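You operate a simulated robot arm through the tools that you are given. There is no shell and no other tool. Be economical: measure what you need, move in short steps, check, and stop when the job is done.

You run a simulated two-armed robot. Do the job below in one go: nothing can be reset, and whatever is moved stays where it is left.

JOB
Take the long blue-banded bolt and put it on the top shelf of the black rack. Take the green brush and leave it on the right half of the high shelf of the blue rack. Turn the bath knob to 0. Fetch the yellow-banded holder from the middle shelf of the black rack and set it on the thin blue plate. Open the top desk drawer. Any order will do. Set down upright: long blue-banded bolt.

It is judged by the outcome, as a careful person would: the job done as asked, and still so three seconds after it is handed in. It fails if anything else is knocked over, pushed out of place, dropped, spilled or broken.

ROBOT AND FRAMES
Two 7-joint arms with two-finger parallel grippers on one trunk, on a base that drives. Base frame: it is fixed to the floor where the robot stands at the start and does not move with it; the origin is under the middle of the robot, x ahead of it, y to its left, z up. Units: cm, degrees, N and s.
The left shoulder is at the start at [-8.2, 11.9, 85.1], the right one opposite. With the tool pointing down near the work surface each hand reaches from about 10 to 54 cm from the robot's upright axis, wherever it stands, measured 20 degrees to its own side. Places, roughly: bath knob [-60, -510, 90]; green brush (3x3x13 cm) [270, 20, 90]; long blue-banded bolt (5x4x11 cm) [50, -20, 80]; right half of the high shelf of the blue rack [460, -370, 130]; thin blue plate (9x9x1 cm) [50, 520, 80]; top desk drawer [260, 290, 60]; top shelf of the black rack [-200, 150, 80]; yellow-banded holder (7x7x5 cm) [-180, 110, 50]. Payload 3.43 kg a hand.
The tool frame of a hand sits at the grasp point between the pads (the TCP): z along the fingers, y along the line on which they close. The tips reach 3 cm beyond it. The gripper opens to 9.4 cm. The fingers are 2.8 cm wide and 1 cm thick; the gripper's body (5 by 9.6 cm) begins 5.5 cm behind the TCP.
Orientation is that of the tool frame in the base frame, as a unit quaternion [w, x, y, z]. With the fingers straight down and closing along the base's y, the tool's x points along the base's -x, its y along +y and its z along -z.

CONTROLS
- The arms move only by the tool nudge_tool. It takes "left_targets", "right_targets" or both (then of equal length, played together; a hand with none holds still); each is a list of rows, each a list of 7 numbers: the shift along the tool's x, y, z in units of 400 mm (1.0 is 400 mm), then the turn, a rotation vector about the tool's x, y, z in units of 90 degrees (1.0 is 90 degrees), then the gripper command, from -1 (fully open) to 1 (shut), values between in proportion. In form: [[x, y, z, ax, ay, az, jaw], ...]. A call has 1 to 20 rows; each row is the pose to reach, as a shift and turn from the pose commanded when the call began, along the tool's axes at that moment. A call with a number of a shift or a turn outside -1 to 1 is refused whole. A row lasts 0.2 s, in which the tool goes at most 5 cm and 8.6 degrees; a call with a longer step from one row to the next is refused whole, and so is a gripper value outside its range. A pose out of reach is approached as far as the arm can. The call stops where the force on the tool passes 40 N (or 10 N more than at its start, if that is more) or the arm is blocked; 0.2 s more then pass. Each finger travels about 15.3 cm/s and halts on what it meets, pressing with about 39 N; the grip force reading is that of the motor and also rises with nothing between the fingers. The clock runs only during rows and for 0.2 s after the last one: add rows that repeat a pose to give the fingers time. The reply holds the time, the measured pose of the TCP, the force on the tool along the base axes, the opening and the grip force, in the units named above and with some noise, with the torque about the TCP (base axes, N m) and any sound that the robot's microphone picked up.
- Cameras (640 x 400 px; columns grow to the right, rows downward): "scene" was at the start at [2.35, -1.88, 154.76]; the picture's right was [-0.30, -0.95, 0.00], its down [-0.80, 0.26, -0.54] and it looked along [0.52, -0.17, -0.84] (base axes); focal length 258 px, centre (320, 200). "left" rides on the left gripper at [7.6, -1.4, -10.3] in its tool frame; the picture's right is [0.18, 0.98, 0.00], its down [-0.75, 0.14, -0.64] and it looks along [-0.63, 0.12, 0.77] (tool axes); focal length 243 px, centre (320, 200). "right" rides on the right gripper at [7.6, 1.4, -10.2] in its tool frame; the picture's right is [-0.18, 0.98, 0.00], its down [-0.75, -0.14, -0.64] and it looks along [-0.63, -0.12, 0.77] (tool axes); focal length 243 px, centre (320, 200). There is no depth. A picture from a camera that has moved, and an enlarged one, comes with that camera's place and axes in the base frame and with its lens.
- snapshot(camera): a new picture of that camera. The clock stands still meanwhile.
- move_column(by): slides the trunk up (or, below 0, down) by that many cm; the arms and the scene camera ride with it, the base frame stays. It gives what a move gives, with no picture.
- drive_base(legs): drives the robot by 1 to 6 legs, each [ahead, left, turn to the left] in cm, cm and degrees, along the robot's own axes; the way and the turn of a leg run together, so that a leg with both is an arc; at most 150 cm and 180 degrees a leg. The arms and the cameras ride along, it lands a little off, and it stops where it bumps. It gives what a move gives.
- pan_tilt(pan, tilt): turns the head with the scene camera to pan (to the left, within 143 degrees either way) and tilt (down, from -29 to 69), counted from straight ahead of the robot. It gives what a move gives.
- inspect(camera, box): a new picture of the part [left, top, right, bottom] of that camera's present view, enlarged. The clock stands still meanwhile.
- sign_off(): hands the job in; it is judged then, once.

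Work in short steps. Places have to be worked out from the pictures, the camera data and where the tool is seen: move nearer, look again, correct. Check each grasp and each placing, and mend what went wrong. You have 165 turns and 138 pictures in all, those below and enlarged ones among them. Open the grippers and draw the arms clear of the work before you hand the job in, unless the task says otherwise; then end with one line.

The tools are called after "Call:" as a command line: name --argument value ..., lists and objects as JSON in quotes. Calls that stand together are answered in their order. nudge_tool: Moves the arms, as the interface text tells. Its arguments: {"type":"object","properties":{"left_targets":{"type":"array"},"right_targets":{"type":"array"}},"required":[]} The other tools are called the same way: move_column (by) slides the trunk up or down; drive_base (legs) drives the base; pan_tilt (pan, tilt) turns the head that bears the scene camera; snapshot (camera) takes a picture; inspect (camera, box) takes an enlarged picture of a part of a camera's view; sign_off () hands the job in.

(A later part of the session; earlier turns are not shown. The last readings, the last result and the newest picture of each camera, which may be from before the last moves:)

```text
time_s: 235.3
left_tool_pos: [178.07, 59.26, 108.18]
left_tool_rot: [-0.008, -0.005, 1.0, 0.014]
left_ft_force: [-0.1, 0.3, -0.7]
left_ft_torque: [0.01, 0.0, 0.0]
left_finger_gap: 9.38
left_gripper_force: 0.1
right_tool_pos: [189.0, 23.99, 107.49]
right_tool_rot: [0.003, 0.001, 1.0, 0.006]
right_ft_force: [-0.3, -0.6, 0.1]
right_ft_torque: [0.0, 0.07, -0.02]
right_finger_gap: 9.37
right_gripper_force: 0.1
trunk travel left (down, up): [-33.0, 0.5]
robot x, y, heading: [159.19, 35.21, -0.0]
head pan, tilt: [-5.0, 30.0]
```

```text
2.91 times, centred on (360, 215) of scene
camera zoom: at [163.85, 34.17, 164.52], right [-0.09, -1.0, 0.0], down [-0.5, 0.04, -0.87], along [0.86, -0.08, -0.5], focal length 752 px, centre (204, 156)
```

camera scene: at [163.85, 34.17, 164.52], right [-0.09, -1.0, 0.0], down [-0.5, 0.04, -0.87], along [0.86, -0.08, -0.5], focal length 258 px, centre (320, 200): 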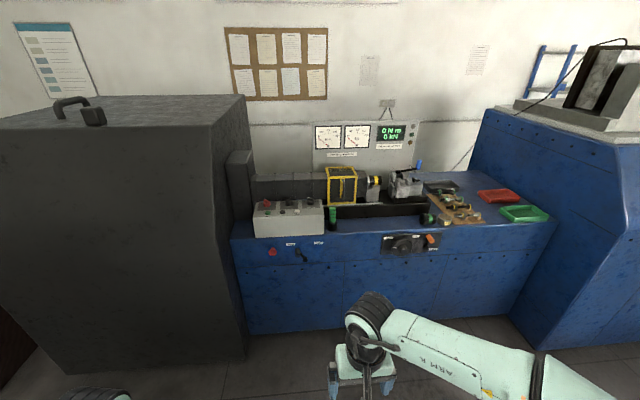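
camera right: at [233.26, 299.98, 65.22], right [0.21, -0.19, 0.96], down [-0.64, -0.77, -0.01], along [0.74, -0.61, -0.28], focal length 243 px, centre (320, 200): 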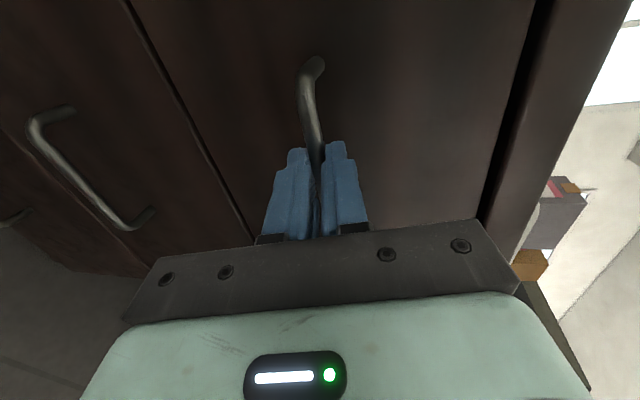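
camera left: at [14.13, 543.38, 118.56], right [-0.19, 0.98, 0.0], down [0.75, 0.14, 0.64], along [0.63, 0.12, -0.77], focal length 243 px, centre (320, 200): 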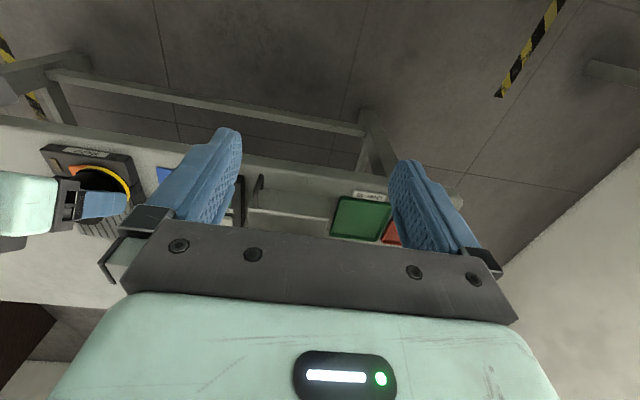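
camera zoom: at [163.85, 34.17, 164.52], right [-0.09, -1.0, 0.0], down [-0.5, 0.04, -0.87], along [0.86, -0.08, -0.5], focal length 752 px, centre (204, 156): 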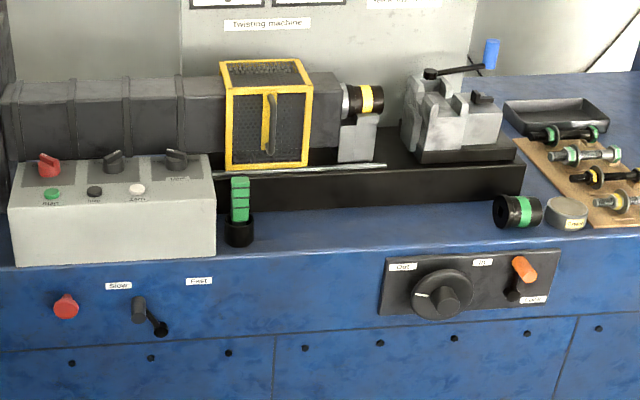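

The brush stands upright (green handle on black bristles) at about (272, 17.5). I drive up to the machine.

Call:
drive_base --legs '[[57, -2, 0]]'

Call:
snapshot --camera "right"

Call:
pan_tilt --pan -10 --tilt 50

Call:
snapshot --camera "scene"

```text
time_s: 238.6
left_tool_pos: [234.87, 56.96, 108.12]
left_tool_rot: [-0.008, -0.003, 1.0, 0.014]
left_ft_force: [0.2, -0.4, -0.7]
left_ft_torque: [0.04, 0.01, 0.0]
left_finger_gap: 9.42
left_gripper_force: 0.0
right_tool_pos: [245.67, 21.61, 107.46]
right_tool_rot: [0.002, 0.003, 1.0, 0.006]
right_ft_force: [0.6, 0.4, 0.4]
right_ft_torque: [0.03, 0.01, 0.0]
right_finger_gap: 9.41
right_gripper_force: 0.0
trunk travel left (down, up): [-33.0, 0.5]
robot x, y, heading: [215.94, 32.41, -0.4]
head pan, tilt: [-5.0, 30.0]
```

```text
54 pictures are left
camera right: at [238.0, 22.8, 117.78], right [0.19, 0.98, 0.01], down [0.75, -0.15, 0.64], along [0.63, -0.11, -0.77], focal length 243 px, centre (320, 200)
```

right: 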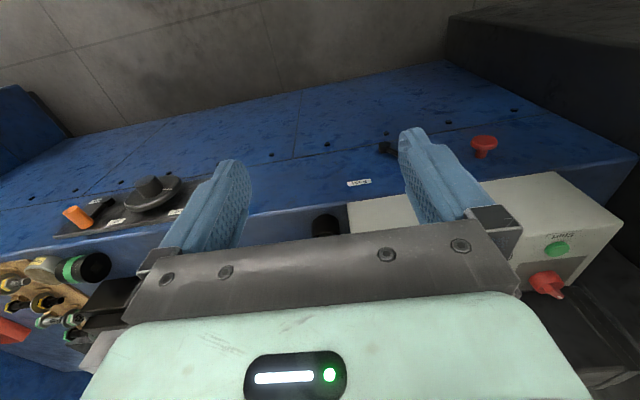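

```text
time_s: 239.4
left_tool_pos: [234.94, 56.97, 108.16]
left_tool_rot: [-0.008, -0.003, 1.0, 0.013]
left_ft_force: [1.8, -0.1, 0.0]
left_ft_torque: [0.01, -0.01, 0.01]
left_finger_gap: 9.4
left_gripper_force: 0.0
right_tool_pos: [245.72, 21.48, 107.58]
right_tool_rot: [0.003, 0.003, 1.0, 0.006]
right_ft_force: [-0.1, 0.1, 0.6]
right_ft_torque: [-0.02, 0.02, 0.0]
right_finger_gap: 9.41
right_gripper_force: 0.1
trunk travel left (down, up): [-33.0, 0.5]
robot x, y, heading: [215.94, 32.23, -0.3]
head pan, tilt: [-10.0, 50.0]
```

```text
53 pictures are left
camera scene: at [219.16, 31.42, 161.57], right [-0.18, -0.98, 0.0], down [-0.75, 0.14, -0.64], along [0.63, -0.11, -0.77], focal length 258 px, centre (320, 200)
```

scene: 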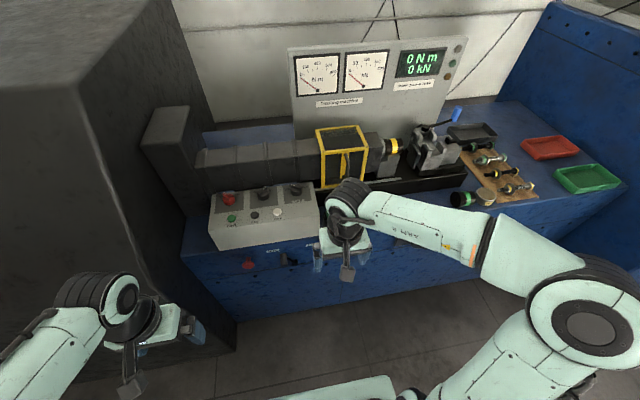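

The hand hides the brush; I move it aside 12 cm to the right and back to measure precisely from both cameras.

Call:
nudge_tool --right_targets '[[0.06, -0.08, 0, 0, 0, 0, -1], [0.12, -0.16, 0, 0, 0, 0, -1], [0.18, -0.22, 0, 0, 0, 0, -1], [0.24, -0.25, 0, 0, 0, 0, -0.06], [0.24, -0.25, 0, 0, 0, 0, -0.06]]'

Call:
inspect --camera "scene" --box '[270, 140, 430, 280]'

Call:
snapshot --camera "right"

```text
time_s: 240.6
left_tool_pos: [234.96, 56.92, 108.28]
left_tool_rot: [-0.008, -0.002, 1.0, 0.014]
left_ft_force: [0.2, -0.9, -0.2]
left_ft_torque: [-0.01, -0.02, -0.01]
left_finger_gap: 9.39
left_gripper_force: 0.1
right_tool_pos: [236.05, 11.59, 107.35]
right_tool_rot: [0.002, 0.002, 1.0, 0.007]
right_ft_force: [-0.1, 0.0, -0.9]
right_ft_torque: [0.02, 0.0, 0.0]
right_finger_gap: 4.97
right_gripper_force: 0.1
trunk travel left (down, up): [-33.0, 0.5]
robot x, y, heading: [216.08, 32.55, -0.3]
head pan, tilt: [-10.0, 50.0]
```

```text
2.86 times, centred on (350, 210) of scene
camera zoom: at [219.24, 31.38, 161.57], right [-0.18, -0.98, 0.0], down [-0.75, 0.14, -0.64], along [0.63, -0.11, -0.77], focal length 738 px, centre (234, 171)
```

zoom: 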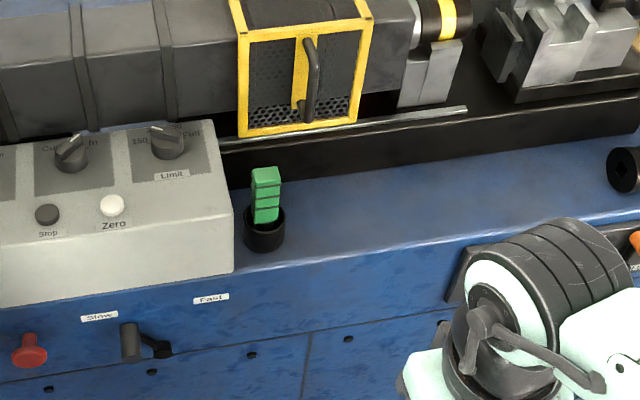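

```text
51 pictures are left
camera right: at [228.38, 12.92, 117.64], right [0.19, 0.98, 0.01], down [0.75, -0.15, 0.64], along [0.63, -0.11, -0.77], focal length 243 px, centre (320, 200)
```

right: 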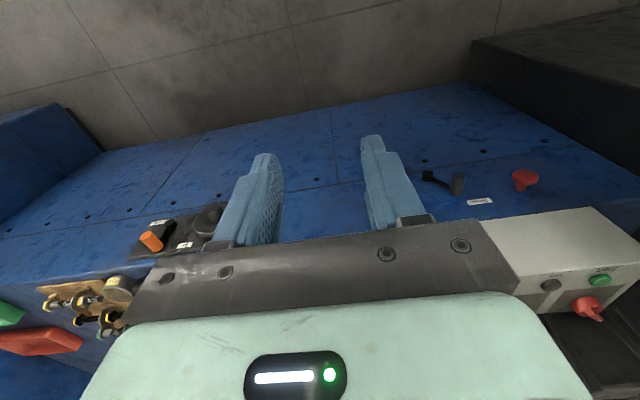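

The brush stands in a small black cup; its top is at about (270.5, 18.6, 98), with a control box close on its left. I roll the wrist −90° so the fingers close front-to-back, clear of the box.

Call:
nudge_tool --right_targets '[[0, 0, 0, 0, 0, -0.09, -0.06], [0, 0, 0, 0, 0, -0.18, -0.06], [0, 0, 0, 0, 0, -0.27, -0.06], [0, 0, 0, 0, 0, -0.36, -0.06], [0, 0, 0, 0, 0, -0.45, -0.06], [0, 0, 0, 0, 0, -0.54, -0.06], [0, 0, 0, 0, 0, -0.63, -0.06], [0, 0, 0, 0, 0, -0.72, -0.06], [0, 0, 0, 0, 0, -0.81, -0.06], [0, 0, 0, 0, 0, -0.9, -0.06], [0, 0, 0, 0, 0, -0.98, -0.06], [0, 0, 0, 0, 0, -1.0, -0.06]]'

Call:
snapshot --camera "right"

```text
time_s: 243.2
left_tool_pos: [234.98, 56.95, 108.16]
left_tool_rot: [-0.008, -0.003, 1.0, 0.014]
left_ft_force: [1.0, -0.9, -0.2]
left_ft_torque: [-0.01, 0.01, 0.0]
left_finger_gap: 9.4
left_gripper_force: 0.1
right_tool_pos: [232.48, 16.32, 106.28]
right_tool_rot: [0.006, -0.705, 0.709, 0.003]
right_ft_force: [-0.6, -0.5, -0.4]
right_ft_torque: [0.0, -0.02, -0.03]
right_finger_gap: 4.99
right_gripper_force: 0.0
right hand out of reach, approached as far as the arm can: row 9, 10, 11, 12
trunk travel left (down, up): [-33.0, 0.5]
robot x, y, heading: [215.91, 32.76, -0.5]
head pan, tilt: [-10.0, 50.0]
```

```text
50 pictures are left
camera right: at [231.08, 8.48, 116.5], right [-0.98, 0.19, 0.0], down [0.14, 0.74, 0.65], along [0.13, 0.64, -0.76], focal length 243 px, centre (320, 200)
```

right: 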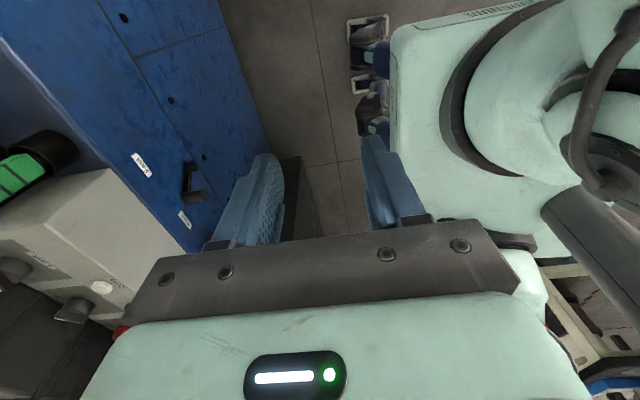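

Rolled with the camera on the free side. I drive 6 cm closer, then bring the hand over to just short of the brush at height.

Call:
drive_base --legs '[[6, 0, 0]]'

Call:
nudge_tool --right_targets '[[-0.01, -0.1, -0.01, 0, 0, 0, -0.06], [-0.02, -0.2, -0.02, 0, 0, 0, -0.06], [-0.03, -0.3, -0.03, 0, 0, 0, -0.06], [-0.04, -0.4, -0.03, 0, 0, 0, -0.06], [-0.05, -0.5, -0.03, 0, 0, 0, -0.06], [-0.05, -0.6, -0.03, 0, 0, 0, -0.06], [-0.05, -0.6, -0.03, 0, 0, 0, -0.06]]'

Call:
snapshot --camera "right"

```text
time_s: 244.2
left_tool_pos: [240.7, 56.87, 108.16]
left_tool_rot: [-0.008, -0.003, 1.0, 0.014]
left_ft_force: [0.0, 0.5, 0.8]
left_ft_torque: [0.03, 0.01, 0.0]
left_finger_gap: 9.39
left_gripper_force: 0.1
right_tool_pos: [238.49, 16.31, 106.2]
right_tool_rot: [0.007, -0.705, 0.709, 0.002]
right_ft_force: [0.6, 0.7, -0.2]
right_ft_torque: [-0.01, 0.03, -0.06]
right_finger_gap: 4.97
right_gripper_force: 0.1
trunk travel left (down, up): [-33.0, 0.5]
robot x, y, heading: [221.93, 32.44, -0.2]
head pan, tilt: [-10.0, 50.0]
```

```text
time_s: 245.8
left_tool_pos: [240.91, 56.98, 108.23]
left_tool_rot: [-0.008, -0.002, 1.0, 0.014]
left_ft_force: [0.6, 0.4, -0.1]
left_ft_torque: [0.0, -0.01, 0.0]
left_finger_gap: 9.37
left_gripper_force: 0.0
right_tool_pos: [240.01, 16.98, 104.06]
right_tool_rot: [0.007, -0.704, 0.71, 0.003]
right_ft_force: [0.2, 0.0, 0.2]
right_ft_torque: [-0.02, 0.02, -0.04]
right_finger_gap: 4.99
right_gripper_force: 0.1
right hand out of reach, approached as far as the arm can: row 1, 2, 3, 4, 5, 6, 7
trunk travel left (down, up): [-33.0, 0.5]
robot x, y, heading: [221.46, 32.52, -0.4]
head pan, tilt: [-10.0, 50.0]
```

```text
49 pictures are left
camera right: at [238.46, 9.16, 114.2], right [-0.98, 0.19, 0.0], down [0.15, 0.74, 0.65], along [0.13, 0.64, -0.76], focal length 243 px, centre (320, 200)
```

right: 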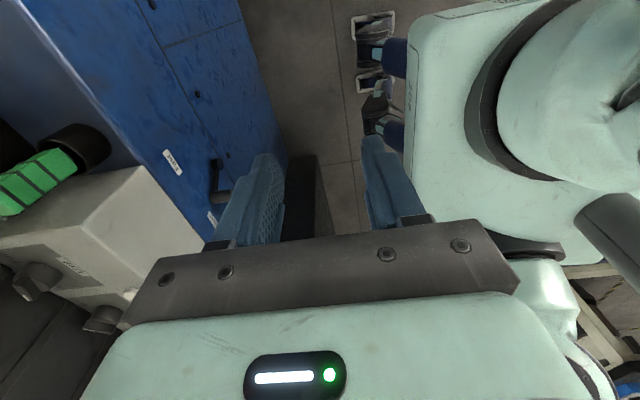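

That roll direction hits the wrist's limit. I roll the other way instead (+180° in two calls), which worked before; the camera will still clear the box top.

Call:
nudge_tool --right_targets '[[0, 0, -0.02, 0, 0, 0.09, -0.06], [0, 0, -0.04, 0, 0, 0.18, -0.06], [0, 0, -0.06, 0, 0, 0.27, -0.06], [0, 0, -0.08, 0, 0, 0.36, -0.06], [0, 0, -0.1, 0, 0, 0.45, -0.06], [0, 0, -0.1, 0, 0, 0.54, -0.06], [0, 0, -0.1, 0, 0, 0.63, -0.06], [0, 0, -0.1, 0, 0, 0.72, -0.06], [0, 0, -0.1, 0, 0, 0.81, -0.06], [0, 0, -0.1, 0, 0, 0.9, -0.06], [0, 0, -0.1, 0, 0, 0.98, -0.06], [0, 0, -0.1, 0, 0, 1.0, -0.06]]'

Call:
nudge_tool --right_targets '[[0, 0, 0, 0, 0, 0.09, -0.06], [0, 0, 0, 0, 0, 0.18, -0.06], [0, 0, 0, 0, 0, 0.27, -0.06], [0, 0, 0, 0, 0, 0.36, -0.06], [0, 0, 0, 0, 0, 0.45, -0.06], [0, 0, 0, 0, 0, 0.54, -0.06], [0, 0, 0, 0, 0, 0.63, -0.06], [0, 0, 0, 0, 0, 0.72, -0.06], [0, 0, 0, 0, 0, 0.81, -0.06], [0, 0, 0, 0, 0, 0.9, -0.06], [0, 0, 0, 0, 0, 0.98, -0.06], [0, 0, 0, 0, 0, 1.0, -0.06]]'

```text
time_s: 248.4
left_tool_pos: [240.87, 57.03, 108.34]
left_tool_rot: [-0.007, -0.002, 1.0, 0.015]
left_ft_force: [1.0, 0.8, 0.5]
left_ft_torque: [-0.01, 0.04, 0.03]
left_finger_gap: 9.41
left_gripper_force: 0.0
right_tool_pos: [240.15, 17.42, 107.85]
right_tool_rot: [0.003, 0.006, 1.0, 0.005]
right_ft_force: [-0.7, -0.5, -0.2]
right_ft_torque: [-0.01, -0.01, 0.0]
right_finger_gap: 4.98
right_gripper_force: 0.0
trunk travel left (down, up): [-33.0, 0.5]
robot x, y, heading: [221.62, 32.63, -0.2]
head pan, tilt: [-10.0, 50.0]
```

```text
time_s: 251.0
left_tool_pos: [240.71, 56.95, 108.19]
left_tool_rot: [-0.008, -0.002, 1.0, 0.015]
left_ft_force: [0.4, -0.5, -0.7]
left_ft_torque: [0.02, -0.01, -0.03]
left_finger_gap: 9.39
left_gripper_force: 0.0
right_tool_pos: [240.11, 17.17, 107.94]
right_tool_rot: [-0.002, 0.71, 0.704, 0.005]
right_ft_force: [0.4, 0.1, 0.2]
right_ft_torque: [0.0, 0.0, 0.0]
right_finger_gap: 5.01
right_gripper_force: 0.0
trunk travel left (down, up): [-33.0, 0.5]
robot x, y, heading: [221.62, 32.49, -0.3]
head pan, tilt: [-10.0, 50.0]
```

Now I move over toward the brush, staying above it, and look.

Call:
nudge_tool --right_targets '[[0.006, 0.11, 0, 0, 0, 0, -0.06], [0.012, 0.22, 0, 0, 0, 0, -0.06], [0.018, 0.33, 0, 0, 0, 0, -0.06], [0.024, 0.44, 0, 0, 0, 0, -0.06], [0.03, 0.55, 0, 0, 0, 0, -0.06], [0.033, 0.65, 0, 0, 0, 0, -0.06], [0.033, 0.65, 0, 0, 0, 0, -0.06]]'

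Call:
snapshot --camera "right"

Call:
inspect --camera "scene" --box '[250, 120, 430, 260]'

```text
time_s: 252.6
left_tool_pos: [240.75, 56.84, 108.2]
left_tool_rot: [-0.007, -0.003, 1.0, 0.014]
left_ft_force: [-0.4, 0.3, -0.3]
left_ft_torque: [-0.01, -0.03, 0.0]
left_finger_gap: 9.4
left_gripper_force: 0.0
right_tool_pos: [265.95, 18.31, 108.17]
right_tool_rot: [-0.002, 0.71, 0.704, 0.006]
right_ft_force: [0.2, -0.8, 0.6]
right_ft_torque: [0.0, -0.01, 0.0]
right_finger_gap: 4.98
right_gripper_force: 0.0
trunk travel left (down, up): [-33.0, 0.5]
robot x, y, heading: [221.89, 32.32, -0.3]
head pan, tilt: [-10.0, 50.0]
```

```text
48 pictures are left
camera right: at [267.36, 25.7, 118.58], right [0.98, -0.19, 0.0], down [-0.15, -0.76, 0.63], along [-0.12, -0.62, -0.77], focal length 243 px, centre (320, 200)
```

right: 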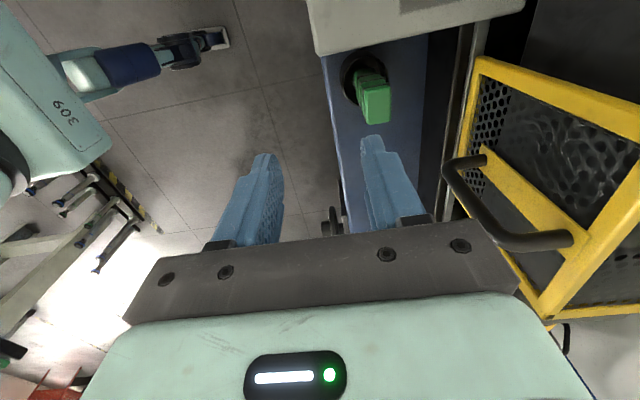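

```text
2.86 times, centred on (340, 190) of scene
camera zoom: at [224.97, 31.38, 161.56], right [-0.18, -0.98, 0.0], down [-0.75, 0.14, -0.64], along [0.63, -0.12, -0.77], focal length 738 px, centre (263, 229)
```

zoom: 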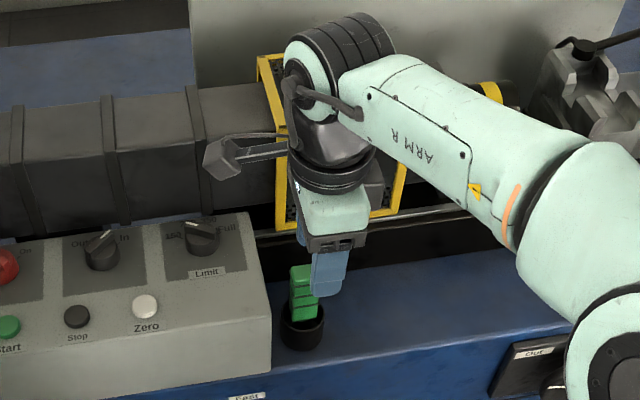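

Brush top confirmed at (270.6, 18.4). I centre over it and descend so that the fingers straddle the green handle above the cup.

Call:
nudge_tool --right_targets '[[0, 0.06, 0, 0, 0, 0, -0.06], [0.002, 0.116, 0.03, 0, 0, 0, -0.06], [0.002, 0.116, 0.1, 0, 0, 0, -0.06], [0.002, 0.116, 0.18, 0, 0, 0, -0.06], [0.002, 0.116, 0.25, 0, 0, 0, -0.06], [0.002, 0.116, 0.25, 0, 0, 0, -0.06]]'

Call:
snapshot --camera "right"

```text
time_s: 254.0
left_tool_pos: [240.82, 57.02, 108.12]
left_tool_rot: [-0.008, -0.003, 1.0, 0.014]
left_ft_force: [-0.1, 0.4, 0.4]
left_ft_torque: [0.0, 0.0, -0.01]
left_finger_gap: 9.4
left_gripper_force: 0.0
right_tool_pos: [270.84, 18.71, 98.14]
right_tool_rot: [-0.002, 0.709, 0.705, 0.006]
right_ft_force: [0.0, 0.3, 0.0]
right_ft_torque: [0.01, 0.01, 0.03]
right_finger_gap: 5.0
right_gripper_force: 0.0
trunk travel left (down, up): [-33.0, 0.5]
robot x, y, heading: [221.96, 32.48, -0.2]
head pan, tilt: [-10.0, 50.0]
```

```text
46 pictures are left
camera right: at [272.19, 26.09, 108.49], right [0.98, -0.19, 0.0], down [-0.15, -0.76, 0.63], along [-0.12, -0.62, -0.78], focal length 243 px, centre (320, 200)
```

right: 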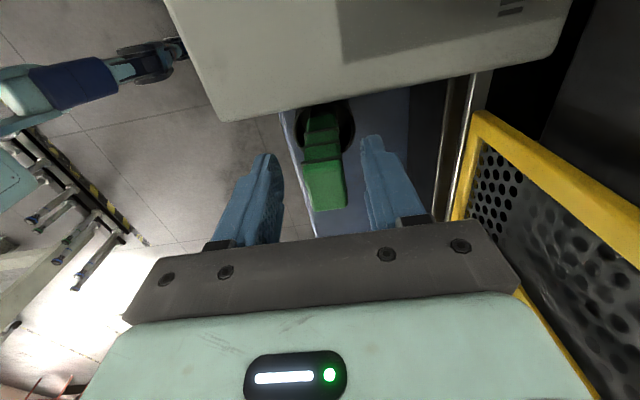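

The handle is between the fingers. Down 2.2 cm more and close gently.

Call:
nudge_tool --right_targets '[[0, 0, 0.03, 0, 0, 0, -0.06], [0, 0, 0.055, 0, 0, 0, -0.06], [0, 0, 0.055, 0, 0, 0, 0.2], [0, 0, 0.055, 0, 0, 0, 0.4], [0, 0, 0.055, 0, 0, 0, 1], [0, 0, 0.055, 0, 0, 0, 1]]'

Call:
snapshot --camera "right"

```text
time_s: 255.4
left_tool_pos: [240.84, 56.87, 108.23]
left_tool_rot: [-0.008, -0.003, 1.0, 0.015]
left_ft_force: [0.0, -0.9, 0.1]
left_ft_torque: [0.02, -0.01, 0.01]
left_finger_gap: 9.41
left_gripper_force: 0.2
right_tool_pos: [270.7, 18.63, 95.8]
right_tool_rot: [-0.002, 0.709, 0.705, 0.007]
right_ft_force: [-0.8, -0.2, -0.1]
right_ft_torque: [0.03, 0.0, 0.03]
right_finger_gap: 2.5
right_gripper_force: 38.9
trunk travel left (down, up): [-33.0, 0.5]
robot x, y, heading: [222.09, 32.22, -0.2]
head pan, tilt: [-10.0, 50.0]
```

```text
45 pictures are left
camera right: at [272.21, 26.11, 106.31], right [0.98, -0.19, 0.0], down [-0.15, -0.76, 0.63], along [-0.12, -0.62, -0.77], focal length 243 px, centre (320, 200)
```

right: 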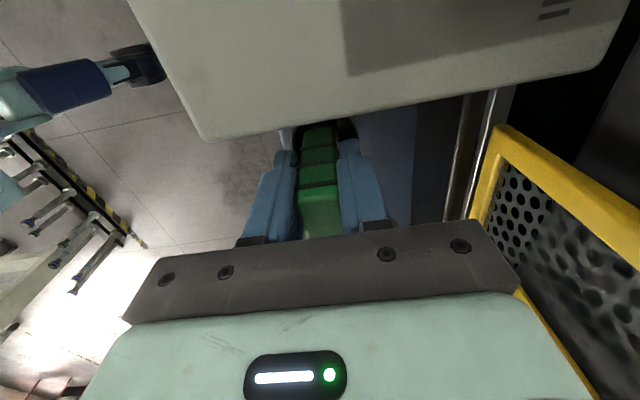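

Gripped at 2.5 cm. Lifting straight up 13 cm slowly.

Call:
nudge_tool --right_targets '[[0, 0, -0.03, 0, 0, 0, 1], [0, 0, -0.07, 0, 0, 0, 1], [0, 0, -0.12, 0, 0, 0, 1], [0, 0, -0.18, 0, 0, 0, 1], [0, 0, -0.25, 0, 0, 0, 1], [0, 0, -0.33, 0, 0, 0, 1], [0, 0, -0.33, 0, 0, 0, 1]]'

Call:
inspect --camera "scene" --box '[250, 120, 430, 260]'

Call:
snapshot --camera "right"

```text
time_s: 257.0
left_tool_pos: [240.79, 56.93, 108.27]
left_tool_rot: [-0.008, -0.001, 1.0, 0.014]
left_ft_force: [-0.2, -0.6, -0.3]
left_ft_torque: [0.02, 0.0, 0.01]
left_finger_gap: 9.4
left_gripper_force: 0.2
right_tool_pos: [270.68, 18.38, 109.07]
right_tool_rot: [-0.002, 0.71, 0.704, 0.007]
right_ft_force: [0.2, 0.0, 0.1]
right_ft_torque: [0.03, 0.02, 0.01]
right_finger_gap: 2.51
right_gripper_force: 38.9
trunk travel left (down, up): [-33.0, 0.5]
robot x, y, heading: [221.88, 32.38, -0.6]
head pan, tilt: [-10.0, 50.0]
```

```text
2.86 times, centred on (340, 190) of scene
camera zoom: at [225.07, 31.36, 161.56], right [-0.18, -0.98, 0.0], down [-0.75, 0.14, -0.64], along [0.63, -0.12, -0.77], focal length 738 px, centre (263, 229)
```

zoom: 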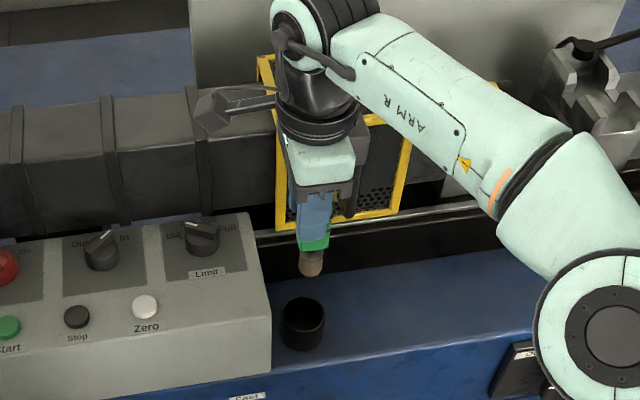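

```text
43 pictures are left
camera right: at [272.09, 25.77, 119.54], right [0.98, -0.19, 0.0], down [-0.15, -0.76, 0.63], along [-0.12, -0.62, -0.78], focal length 243 px, centre (320, 200)
```

right: 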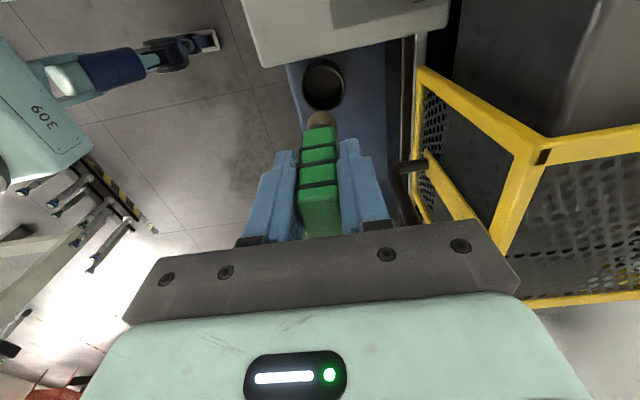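

The brush is out and the cup stayed in place. I raise and draw back, rolling the wrist back to neutral.

Call:
nudge_tool --right_targets '[[0, 0, -0.08, 0, 0, 0, 1], [0, -0.08, -0.12, 0, 0, 0, 1], [0, -0.18, -0.12, 0, 0, 0, 1], [0, -0.28, -0.12, 0, 0, 0, 1], [0, -0.38, -0.12, 0, 0, -0.08, 1], [0, -0.48, -0.12, 0, 0, -0.16, 1], [0, -0.58, -0.12, 0, 0, -0.25, 1], [0, -0.64, -0.12, 0, 0, -0.34, 1], [0, -0.7, -0.12, 0, 0, -0.43, 1], [0, -0.7, -0.12, 0, 0, -0.52, 1], [0, -0.7, -0.12, 0, 0, -0.61, 1], [0, -0.7, -0.12, 0, 0, -0.7, 1], [0, -0.7, -0.12, 0, 0, -0.79, 1], [0, -0.7, -0.12, 0, 0, -0.88, 1], [0, -0.7, -0.12, 0, 0, -0.96, 1], [0, -0.7, -0.12, 0, 0, -1.0, 1]]'

Call:
pan_tilt --pan -80 --tilt 25

Call:
snapshot --camera "scene"

```text
time_s: 260.4
left_tool_pos: [240.83, 57.02, 108.21]
left_tool_rot: [-0.008, -0.003, 1.0, 0.014]
left_ft_force: [-0.1, -1.2, -0.1]
left_ft_torque: [-0.01, 0.02, 0.0]
left_finger_gap: 9.38
left_gripper_force: 0.0
right_tool_pos: [242.61, 18.67, 113.71]
right_tool_rot: [0.003, 0.003, 1.0, 0.007]
right_ft_force: [0.1, -0.7, -0.7]
right_ft_torque: [0.02, 0.0, -0.01]
right_finger_gap: 2.51
right_gripper_force: 39.0
trunk travel left (down, up): [-33.0, 0.5]
robot x, y, heading: [222.07, 32.19, -0.2]
head pan, tilt: [-10.0, 50.0]
```

```text
time_s: 261.8
left_tool_pos: [240.82, 56.79, 108.16]
left_tool_rot: [-0.007, -0.002, 1.0, 0.014]
left_ft_force: [-0.6, -0.1, -0.3]
left_ft_torque: [0.04, -0.02, 0.0]
left_finger_gap: 9.42
left_gripper_force: 0.0
right_tool_pos: [242.73, 18.62, 113.9]
right_tool_rot: [0.002, 0.004, 1.0, 0.005]
right_ft_force: [-0.7, 0.2, 0.2]
right_ft_torque: [0.0, 0.01, -0.01]
right_finger_gap: 2.52
right_gripper_force: 38.8
trunk travel left (down, up): [-33.0, 0.5]
robot x, y, heading: [221.63, 32.5, -0.2]
head pan, tilt: [-80.0, 25.0]
```

```text
42 pictures are left
camera scene: at [219.04, 23.68, 165.31], right [-0.99, -0.17, 0.0], down [-0.07, 0.42, -0.91], along [0.15, -0.89, -0.42], focal length 258 px, centre (320, 200)
```

scene: 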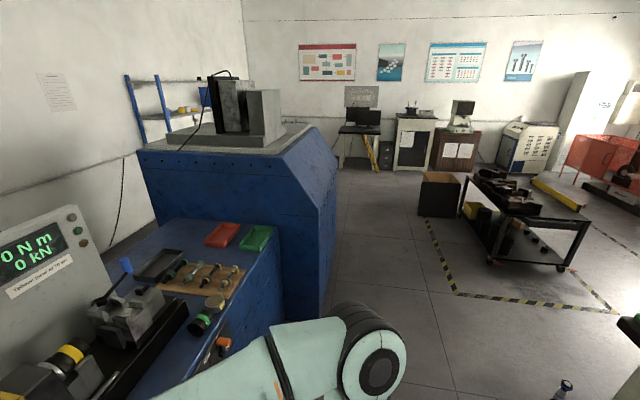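

The blue rack stands beyond the blue machine. I back off to x≈187 and slide south past the machine, then look.

Call:
drive_base --legs '[[-35, 0, 0], [0, -125, 0], [0, -125, 0]]'

Call:
pan_tilt --pan -30 --tilt 20

Call:
snapshot --camera "scene"

```text
time_s: 285.7
left_tool_pos: [206.0, -191.86, 108.13]
left_tool_rot: [-0.008, -0.022, 1.0, 0.014]
left_ft_force: [-0.4, 0.2, 0.3]
left_ft_torque: [0.01, 0.02, 0.01]
left_finger_gap: 9.39
left_gripper_force: 0.1
right_tool_pos: [209.19, -230.05, 113.79]
right_tool_rot: [0.002, -0.015, 1.0, 0.006]
right_ft_force: [-0.7, -0.5, -0.7]
right_ft_torque: [-0.02, 0.02, 0.02]
right_finger_gap: 2.53
right_gripper_force: 39.6
trunk travel left (down, up): [-33.0, 0.5]
robot x, y, heading: [188.22, -217.28, 1.8]
head pan, tilt: [-80.0, 25.0]
```

```text
time_s: 286.9
left_tool_pos: [205.98, -191.79, 108.22]
left_tool_rot: [-0.008, -0.021, 1.0, 0.014]
left_ft_force: [1.0, -0.5, -1.4]
left_ft_torque: [0.04, -0.02, 0.02]
left_finger_gap: 9.38
left_gripper_force: 0.0
right_tool_pos: [209.22, -230.18, 113.76]
right_tool_rot: [0.003, -0.016, 1.0, 0.006]
right_ft_force: [0.3, -0.6, -0.5]
right_ft_torque: [0.03, -0.01, -0.01]
right_finger_gap: 2.49
right_gripper_force: 39.1
trunk travel left (down, up): [-33.0, 0.5]
robot x, y, heading: [188.3, -217.25, 1.7]
head pan, tilt: [-30.0, 20.0]
```

```text
41 pictures are left
camera scene: at [191.77, -221.35, 166.12], right [-0.47, -0.88, 0.0], down [-0.3, 0.16, -0.94], along [0.83, -0.44, -0.34], focal length 258 px, centre (320, 200)
```

scene: 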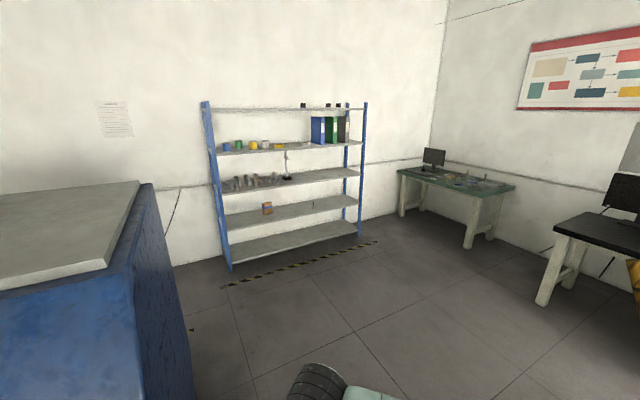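

The rack faces us: front at x≈444, y from -246 to -415. Zooming on the high shelf.

Call:
inspect --camera "scene" --box '[200, 90, 375, 190]'

```text
3.66 times, centred on (288, 140) of scene
camera zoom: at [191.77, -221.35, 166.12], right [-0.47, -0.88, 0.0], down [-0.3, 0.16, -0.94], along [0.83, -0.44, -0.34], focal length 945 px, centre (439, 419)
```

zoom: 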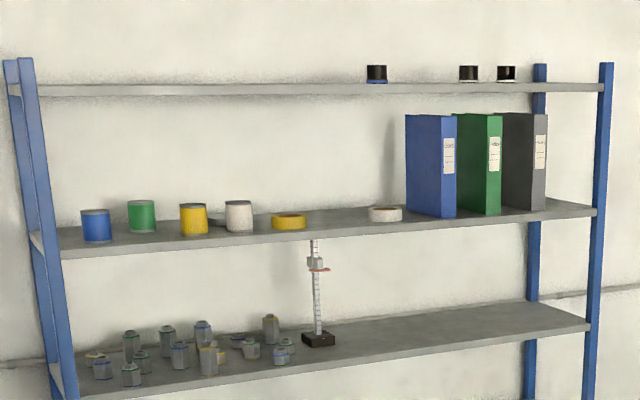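

The right end of the high shelf (y≈-404, right of the grey binder) is free, shelf at z≈125. I drive around in front of it.

Call:
drive_base --legs '[[0, -40, -1.7], [60, -60, 0], [0, -73, 0], [110, 0, 0]]'

Call:
pan_tilt --pan -5 --tilt 20

Call:
snapshot --camera "scene"

```text
time_s: 307.9
left_tool_pos: [375.95, -368.01, 108.11]
left_tool_rot: [-0.008, 0.001, 1.0, 0.014]
left_ft_force: [0.0, 0.2, 0.3]
left_ft_torque: [0.04, 0.0, 0.01]
left_finger_gap: 9.38
left_gripper_force: 0.1
right_tool_pos: [377.37, -406.21, 113.81]
right_tool_rot: [0.002, 0.008, 1.0, 0.005]
right_ft_force: [0.2, 0.7, -0.9]
right_ft_torque: [0.02, -0.02, -0.02]
right_finger_gap: 2.49
right_gripper_force: 39.2
trunk travel left (down, up): [-33.0, 0.5]
robot x, y, heading: [357.01, -392.23, -0.7]
head pan, tilt: [-30.0, 20.0]
```

```text
time_s: 308.8
left_tool_pos: [375.88, -367.87, 108.2]
left_tool_rot: [-0.008, 0.001, 1.0, 0.014]
left_ft_force: [-0.6, 0.5, 0.7]
left_ft_torque: [0.0, -0.01, -0.02]
left_finger_gap: 9.39
left_gripper_force: 0.0
right_tool_pos: [377.39, -406.26, 113.67]
right_tool_rot: [0.002, 0.008, 1.0, 0.006]
right_ft_force: [0.9, 0.1, -0.3]
right_ft_torque: [-0.04, -0.01, 0.01]
right_finger_gap: 2.49
right_gripper_force: 39.2
trunk travel left (down, up): [-33.0, 0.5]
robot x, y, heading: [356.63, -391.98, -0.8]
head pan, tilt: [-5.0, 20.0]
```

```text
39 pictures are left
camera scene: at [361.62, -392.86, 166.12], right [-0.1, -0.99, 0.0], down [-0.34, 0.03, -0.94], along [0.93, -0.09, -0.34], focal length 258 px, centre (320, 200)
```

scene: 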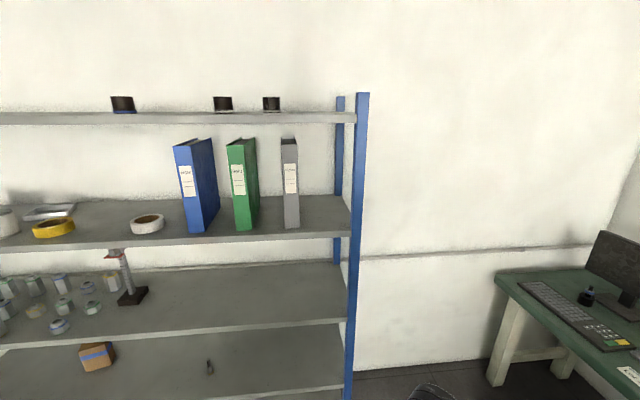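

Free slot between grey binder (y≈-393) and post (y≈-410) at shelf z≈125, front x≈441. I raise and pitch the hand forward so the brush lies horizontal.

Call:
nudge_tool --right_targets '[[-0.04, 0, -0.03, 0, -0.085, 0, 1], [-0.09, 0, -0.07, 0, -0.17, 0, 1], [-0.14, 0, -0.11, 0, -0.255, 0, 1], [-0.19, 0, -0.15, 0, -0.34, 0, 1], [-0.24, 0, -0.19, 0, -0.425, 0, 1], [-0.29, 0, -0.23, 0, -0.51, 0, 1], [-0.34, 0, -0.27, 0, -0.595, 0, 1], [-0.39, 0, -0.31, 0, -0.68, 0, 1], [-0.44, 0, -0.35, 0, -0.765, 0, 1], [-0.48, 0, -0.39, 0, -0.85, 0, 1], [-0.5, 0, -0.43, 0, -0.933, 0, 1], [-0.5, 0, -0.43, 0, -0.933, 0, 1]]'

Call:
snapshot --camera "scene"

```text
time_s: 311.4
left_tool_pos: [375.78, -367.96, 108.36]
left_tool_rot: [-0.008, 0.002, 1.0, 0.013]
left_ft_force: [-0.3, 0.8, 0.4]
left_ft_torque: [-0.03, -0.01, -0.02]
left_finger_gap: 9.41
left_gripper_force: 0.0
right_tool_pos: [397.15, -406.75, 131.04]
right_tool_rot: [0.671, 0.01, 0.741, 0.0]
right_ft_force: [1.1, -0.1, -0.3]
right_ft_torque: [0.0, 0.06, 0.02]
right_finger_gap: 2.53
right_gripper_force: 39.4
trunk travel left (down, up): [-33.0, 0.5]
robot x, y, heading: [356.91, -392.0, -0.8]
head pan, tilt: [-5.0, 20.0]
```

```text
38 pictures are left
camera scene: at [361.63, -392.85, 166.12], right [-0.1, -0.99, 0.0], down [-0.34, 0.03, -0.94], along [0.94, -0.09, -0.34], focal length 258 px, centre (320, 200)
```

scene: 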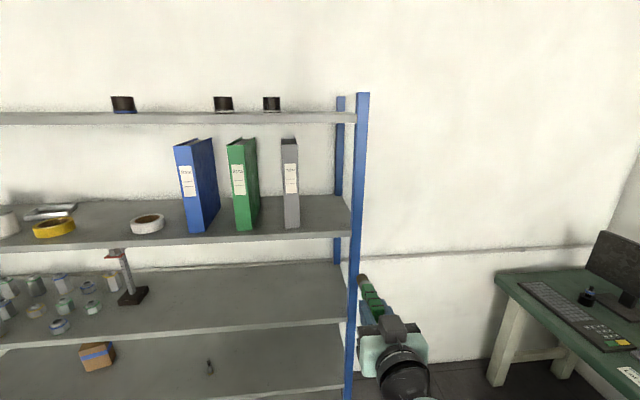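

Hand is level at z≈131. I drive closer with a small left shift, stopping before the shelf to check alignment.

Call:
drive_base --legs '[[26, 4, 0.8]]'

Call:
pan_tilt --pan -12 --tilt 32

Call:
snapshot --camera "scene"

Call:
snapshot --camera "right"

```text
time_s: 313.3
left_tool_pos: [401.23, -363.83, 108.11]
left_tool_rot: [-0.009, -0.005, 1.0, 0.014]
left_ft_force: [-0.4, -0.4, -0.2]
left_ft_torque: [0.03, -0.02, 0.0]
left_finger_gap: 9.38
left_gripper_force: 0.1
right_tool_pos: [422.99, -402.36, 131.02]
right_tool_rot: [0.671, 0.005, 0.742, 0.004]
right_ft_force: [-0.5, -0.1, 0.3]
right_ft_torque: [0.0, 0.01, -0.01]
right_finger_gap: 2.49
right_gripper_force: 39.1
trunk travel left (down, up): [-33.0, 0.5]
robot x, y, heading: [382.46, -388.46, 0.3]
head pan, tilt: [-5.0, 20.0]
```

```text
time_s: 314.0
left_tool_pos: [401.25, -363.75, 108.23]
left_tool_rot: [-0.008, -0.005, 1.0, 0.013]
left_ft_force: [1.3, 0.2, -0.2]
left_ft_torque: [-0.01, 0.02, 0.02]
left_finger_gap: 9.39
left_gripper_force: 0.0
right_tool_pos: [422.93, -402.42, 131.2]
right_tool_rot: [0.671, 0.006, 0.742, 0.003]
right_ft_force: [0.0, 0.0, 0.1]
right_ft_torque: [-0.03, 0.04, 0.01]
right_finger_gap: 2.49
right_gripper_force: 39.1
trunk travel left (down, up): [-33.0, 0.5]
robot x, y, heading: [382.31, -388.43, 0.1]
head pan, tilt: [-12.0, 32.0]
```

```text
37 pictures are left
camera scene: at [386.82, -389.99, 164.21], right [-0.21, -0.98, 0.0], down [-0.52, 0.11, -0.85], along [0.83, -0.18, -0.53], focal length 258 px, centre (320, 200)
```

scene: 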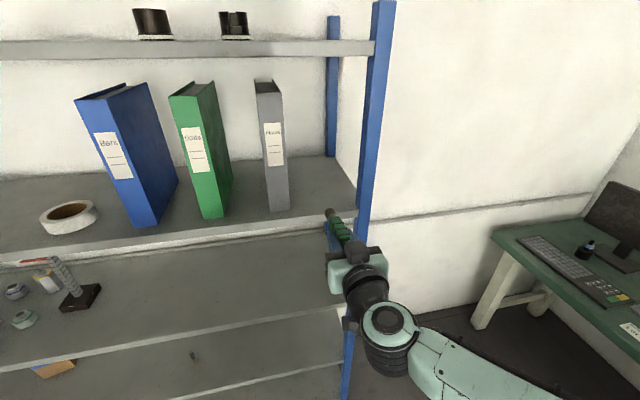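

```text
36 pictures are left
camera right: at [412.03, -400.94, 124.61], right [0.02, 0.98, 0.2], down [-0.56, -0.15, 0.81], along [0.83, -0.13, 0.55], focal length 243 px, centre (320, 200)
```

right: 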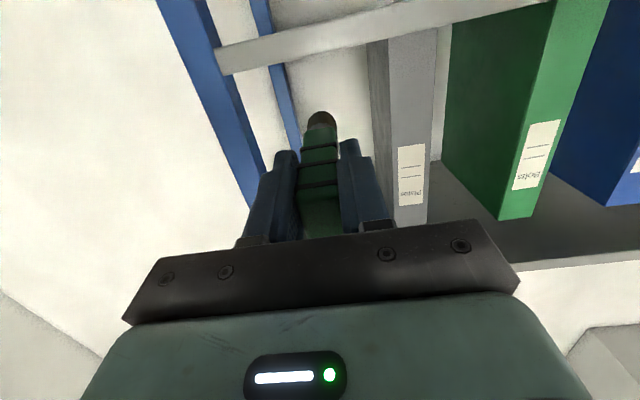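

Aligned: gap centre y≈-403, brush at -402.4. Driving 15 cm further in, staying above the shelf.

Call:
drive_base --legs '[[15, -0.5, 0]]'

Call:
nudge_tool --right_targets '[[0, 0, 0.06, 0, 0, 0, 1], [0, 0, 0.12, 0, 0, 0, 1], [0, 0, 0.18, 0, 0, 0, 1], [0, 0, 0.23, 0, 0, 0, 1], [0, 0, 0.23, 0, 0, 0, 1]]'

Call:
snapshot --camera "scene"

Call:
snapshot --camera "right"

```text
time_s: 315.4
left_tool_pos: [416.06, -364.36, 108.01]
left_tool_rot: [-0.008, -0.004, 1.0, 0.015]
left_ft_force: [-0.7, 1.0, 0.0]
left_ft_torque: [0.0, 0.02, -0.02]
left_finger_gap: 9.39
left_gripper_force: 0.1
right_tool_pos: [437.83, -402.8, 131.09]
right_tool_rot: [0.671, 0.004, 0.741, 0.005]
right_ft_force: [0.7, 0.7, -0.7]
right_ft_torque: [0.0, 0.0, 0.0]
right_finger_gap: 2.5
right_gripper_force: 39.4
trunk travel left (down, up): [-33.0, 0.5]
robot x, y, heading: [397.79, -388.94, -0.2]
head pan, tilt: [-12.0, 32.0]
```

```text
time_s: 316.6
left_tool_pos: [416.26, -364.37, 108.17]
left_tool_rot: [-0.007, -0.005, 1.0, 0.014]
left_ft_force: [0.0, 0.2, -0.1]
left_ft_torque: [0.03, -0.02, 0.01]
left_finger_gap: 9.42
left_gripper_force: 0.1
right_tool_pos: [447.08, -402.92, 130.21]
right_tool_rot: [0.671, 0.005, 0.741, 0.004]
right_ft_force: [0.5, 0.8, -0.2]
right_ft_torque: [0.02, -0.01, 0.03]
right_finger_gap: 2.52
right_gripper_force: 38.9
trunk travel left (down, up): [-33.0, 0.5]
robot x, y, heading: [397.32, -388.73, -0.2]
head pan, tilt: [-12.0, 32.0]
```

```text
35 pictures are left
camera scene: at [401.75, -390.5, 164.2], right [-0.21, -0.98, 0.0], down [-0.52, 0.11, -0.85], along [0.83, -0.18, -0.53], focal length 258 px, centre (320, 200)
```

scene: 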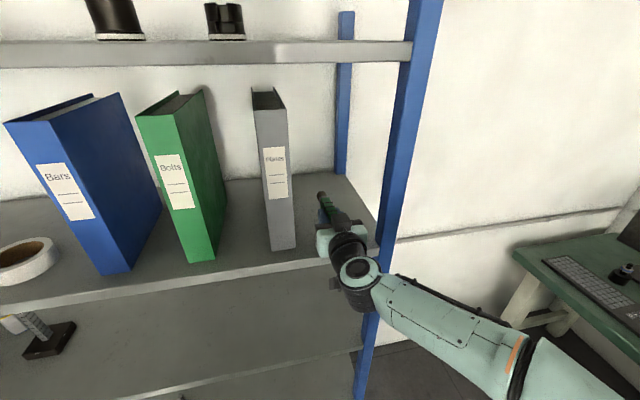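

```text
34 pictures are left
camera right: at [436.08, -401.43, 123.76], right [0.02, 0.98, 0.2], down [-0.56, -0.15, 0.81], along [0.83, -0.13, 0.55], focal length 243 px, centre (320, 200)
```

right: 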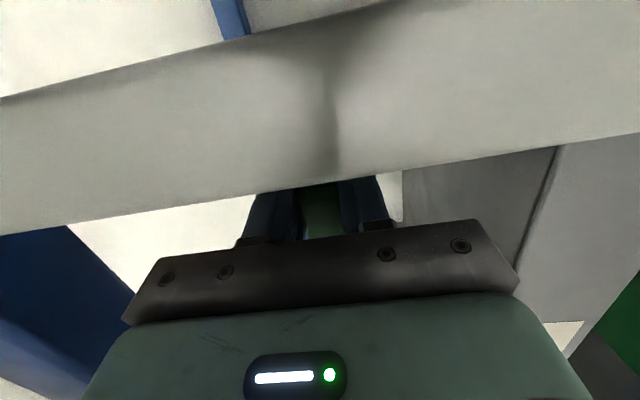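

The brush is over the shelf; the lip top is ≈126.5. I lower 1.5 cm until it nearly touches, then release gently.

Call:
nudge_tool --right_targets '[[0.012, 0, 0, 0, 0, 0, 1], [0.024, 0, 0, 0, 0, 0, 1], [0.036, 0, 0, 0, 0, 0, 1], [0.036, 0, 0, 0, 0, 0, 1]]'

Call:
inspect --camera "scene" --box '[260, 150, 420, 290]'

```text
time_s: 317.6
left_tool_pos: [416.2, -364.39, 108.26]
left_tool_rot: [-0.008, -0.005, 1.0, 0.014]
left_ft_force: [0.1, 0.9, -0.7]
left_ft_torque: [0.0, 0.0, 0.0]
left_finger_gap: 9.44
left_gripper_force: 0.1
right_tool_pos: [446.86, -402.87, 128.82]
right_tool_rot: [0.67, 0.004, 0.742, 0.005]
right_ft_force: [0.1, -0.7, -0.6]
right_ft_torque: [0.05, -0.03, 0.02]
right_finger_gap: 2.51
right_gripper_force: 39.6
trunk travel left (down, up): [-33.0, 0.5]
robot x, y, heading: [397.26, -388.84, -0.1]
head pan, tilt: [-12.0, 32.0]
```

```text
2.86 times, centred on (340, 220) of scene
camera zoom: at [401.78, -390.49, 164.2], right [-0.21, -0.98, 0.0], down [-0.52, 0.11, -0.85], along [0.83, -0.18, -0.53], focal length 738 px, centre (263, 143)
```

zoom: 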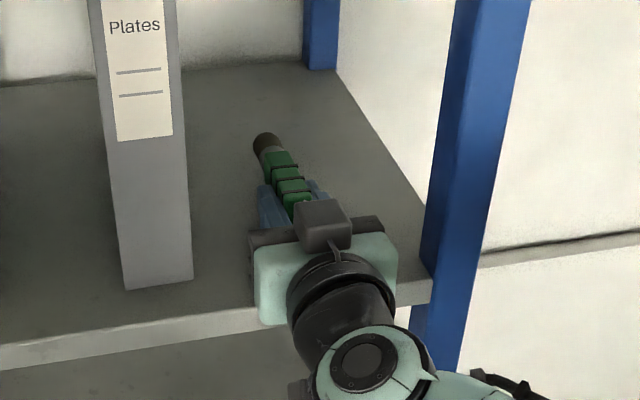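

No contact yet; lowering a little more in tiny steps.

Call:
nudge_tool --right_targets '[[0.008, 0, 0, 0, 0, 0, 1], [0.016, 0, 0, 0, 0, 0, 1], [0.024, 0, 0, 0, 0, 0, 1], [0.03, 0, 0, 0, 0, 0, 1], [0.03, 0, 0, 0, 0, 0, 1]]'

```text
time_s: 318.8
left_tool_pos: [416.18, -364.15, 108.28]
left_tool_rot: [-0.006, -0.005, 1.0, 0.014]
left_ft_force: [0.2, -0.5, -0.1]
left_ft_torque: [-0.01, 0.0, -0.01]
left_finger_gap: 9.41
left_gripper_force: 0.1
right_tool_pos: [446.92, -402.9, 127.94]
right_tool_rot: [0.674, 0.004, 0.738, 0.003]
right_ft_force: [8.8, -2.8, 30.6]
right_ft_torque: [-1.57, 1.67, 0.57]
right_finger_gap: 2.49
right_gripper_force: 39.1
trunk travel left (down, up): [-33.0, 0.5]
robot x, y, heading: [397.4, -389.03, 0.1]
head pan, tilt: [-12.0, 32.0]
```

Contact felt. I ease up 0.4 cm and open slowly.

Call:
nudge_tool --right_targets '[[-0.01, 0, 0, 0, 0, 0, 1], [-0.01, 0, 0, 0, 0, 0, 0.4], [-0.01, 0, 0, 0, 0, 0, 0.3], [-0.01, 0, 0, 0, 0, 0, 0.1], [-0.01, 0, 0, 0, 0, 0, 0.1]]'

Call:
inspect --camera "scene" --box '[260, 150, 420, 290]'

```text
time_s: 320.0
left_tool_pos: [416.15, -364.25, 108.19]
left_tool_rot: [-0.007, -0.005, 1.0, 0.014]
left_ft_force: [0.9, 0.3, -0.5]
left_ft_torque: [0.03, 0.01, 0.04]
left_finger_gap: 9.4
left_gripper_force: 0.0
right_tool_pos: [446.85, -402.83, 128.05]
right_tool_rot: [0.671, 0.004, 0.741, 0.005]
right_ft_force: [3.4, -1.3, 17.9]
right_ft_torque: [-0.87, 0.96, 0.28]
right_finger_gap: 4.27
right_gripper_force: 0.0
trunk travel left (down, up): [-33.0, 0.5]
robot x, y, heading: [397.17, -388.62, 0.3]
head pan, tilt: [-12.0, 32.0]
```

```text
2.86 times, centred on (340, 220) of scene
camera zoom: at [401.71, -390.46, 164.2], right [-0.21, -0.98, 0.0], down [-0.52, 0.11, -0.85], along [0.83, -0.18, -0.53], focal length 738 px, centre (263, 143)
```

zoom: 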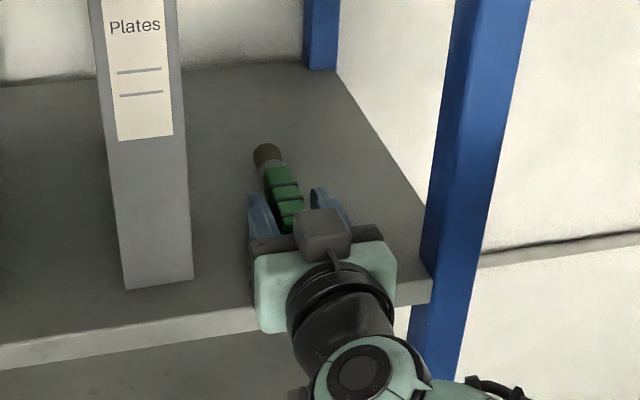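

The brush is released; the gripper itself rests lightly on the lip. I raise 1 cm and withdraw straight back.

Call:
nudge_tool --right_targets '[[-0.015, 0, 0, 0, 0, 0, 0.0], [-0.03, 0, -0.01, 0, 0, 0, 0.0], [-0.035, 0, -0.06, 0, 0, 0, 0.0], [-0.04, 0, -0.13, 0, 0, 0, 0.0], [-0.045, 0, -0.22, 0, 0, 0, 0.0], [-0.045, 0, -0.22, 0, 0, 0, 0.0]]'

Call:
drive_base --legs '[[-25, 0, 0]]'

Call:
snapshot --camera "scene"

```text
time_s: 321.4
left_tool_pos: [416.29, -364.27, 108.17]
left_tool_rot: [-0.007, -0.006, 1.0, 0.014]
left_ft_force: [0.2, 0.3, -0.4]
left_ft_torque: [0.01, -0.01, 0.0]
left_finger_gap: 9.39
left_gripper_force: 0.0
right_tool_pos: [438.48, -402.87, 130.43]
right_tool_rot: [0.671, 0.005, 0.742, 0.004]
right_ft_force: [0.8, -0.1, 0.5]
right_ft_torque: [0.03, -0.03, 0.01]
right_finger_gap: 4.71
right_gripper_force: 0.0
trunk travel left (down, up): [-33.0, 0.5]
robot x, y, heading: [397.66, -388.76, -0.0]
head pan, tilt: [-12.0, 32.0]
```

```text
time_s: 323.2
left_tool_pos: [391.95, -364.39, 108.2]
left_tool_rot: [-0.007, -0.004, 1.0, 0.014]
left_ft_force: [0.8, 0.1, 0.1]
left_ft_torque: [-0.02, -0.01, 0.03]
left_finger_gap: 9.41
left_gripper_force: 0.1
right_tool_pos: [414.06, -403.1, 130.44]
right_tool_rot: [0.671, 0.007, 0.741, 0.002]
right_ft_force: [0.5, 0.7, -0.3]
right_ft_torque: [-0.05, 0.01, 0.01]
right_finger_gap: 4.72
right_gripper_force: 0.0
trunk travel left (down, up): [-33.0, 0.5]
robot x, y, heading: [372.8, -389.02, -0.1]
head pan, tilt: [-12.0, 32.0]
```

```text
31 pictures are left
camera scene: at [377.43, -390.48, 164.22], right [-0.21, -0.98, 0.0], down [-0.52, 0.11, -0.85], along [0.83, -0.18, -0.53], focal length 258 px, centre (320, 200)
```

scene: 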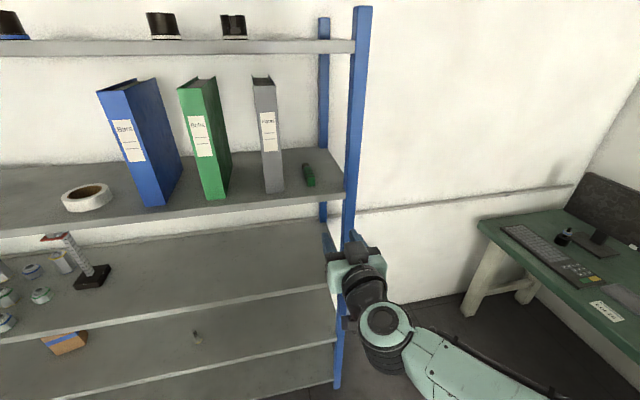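

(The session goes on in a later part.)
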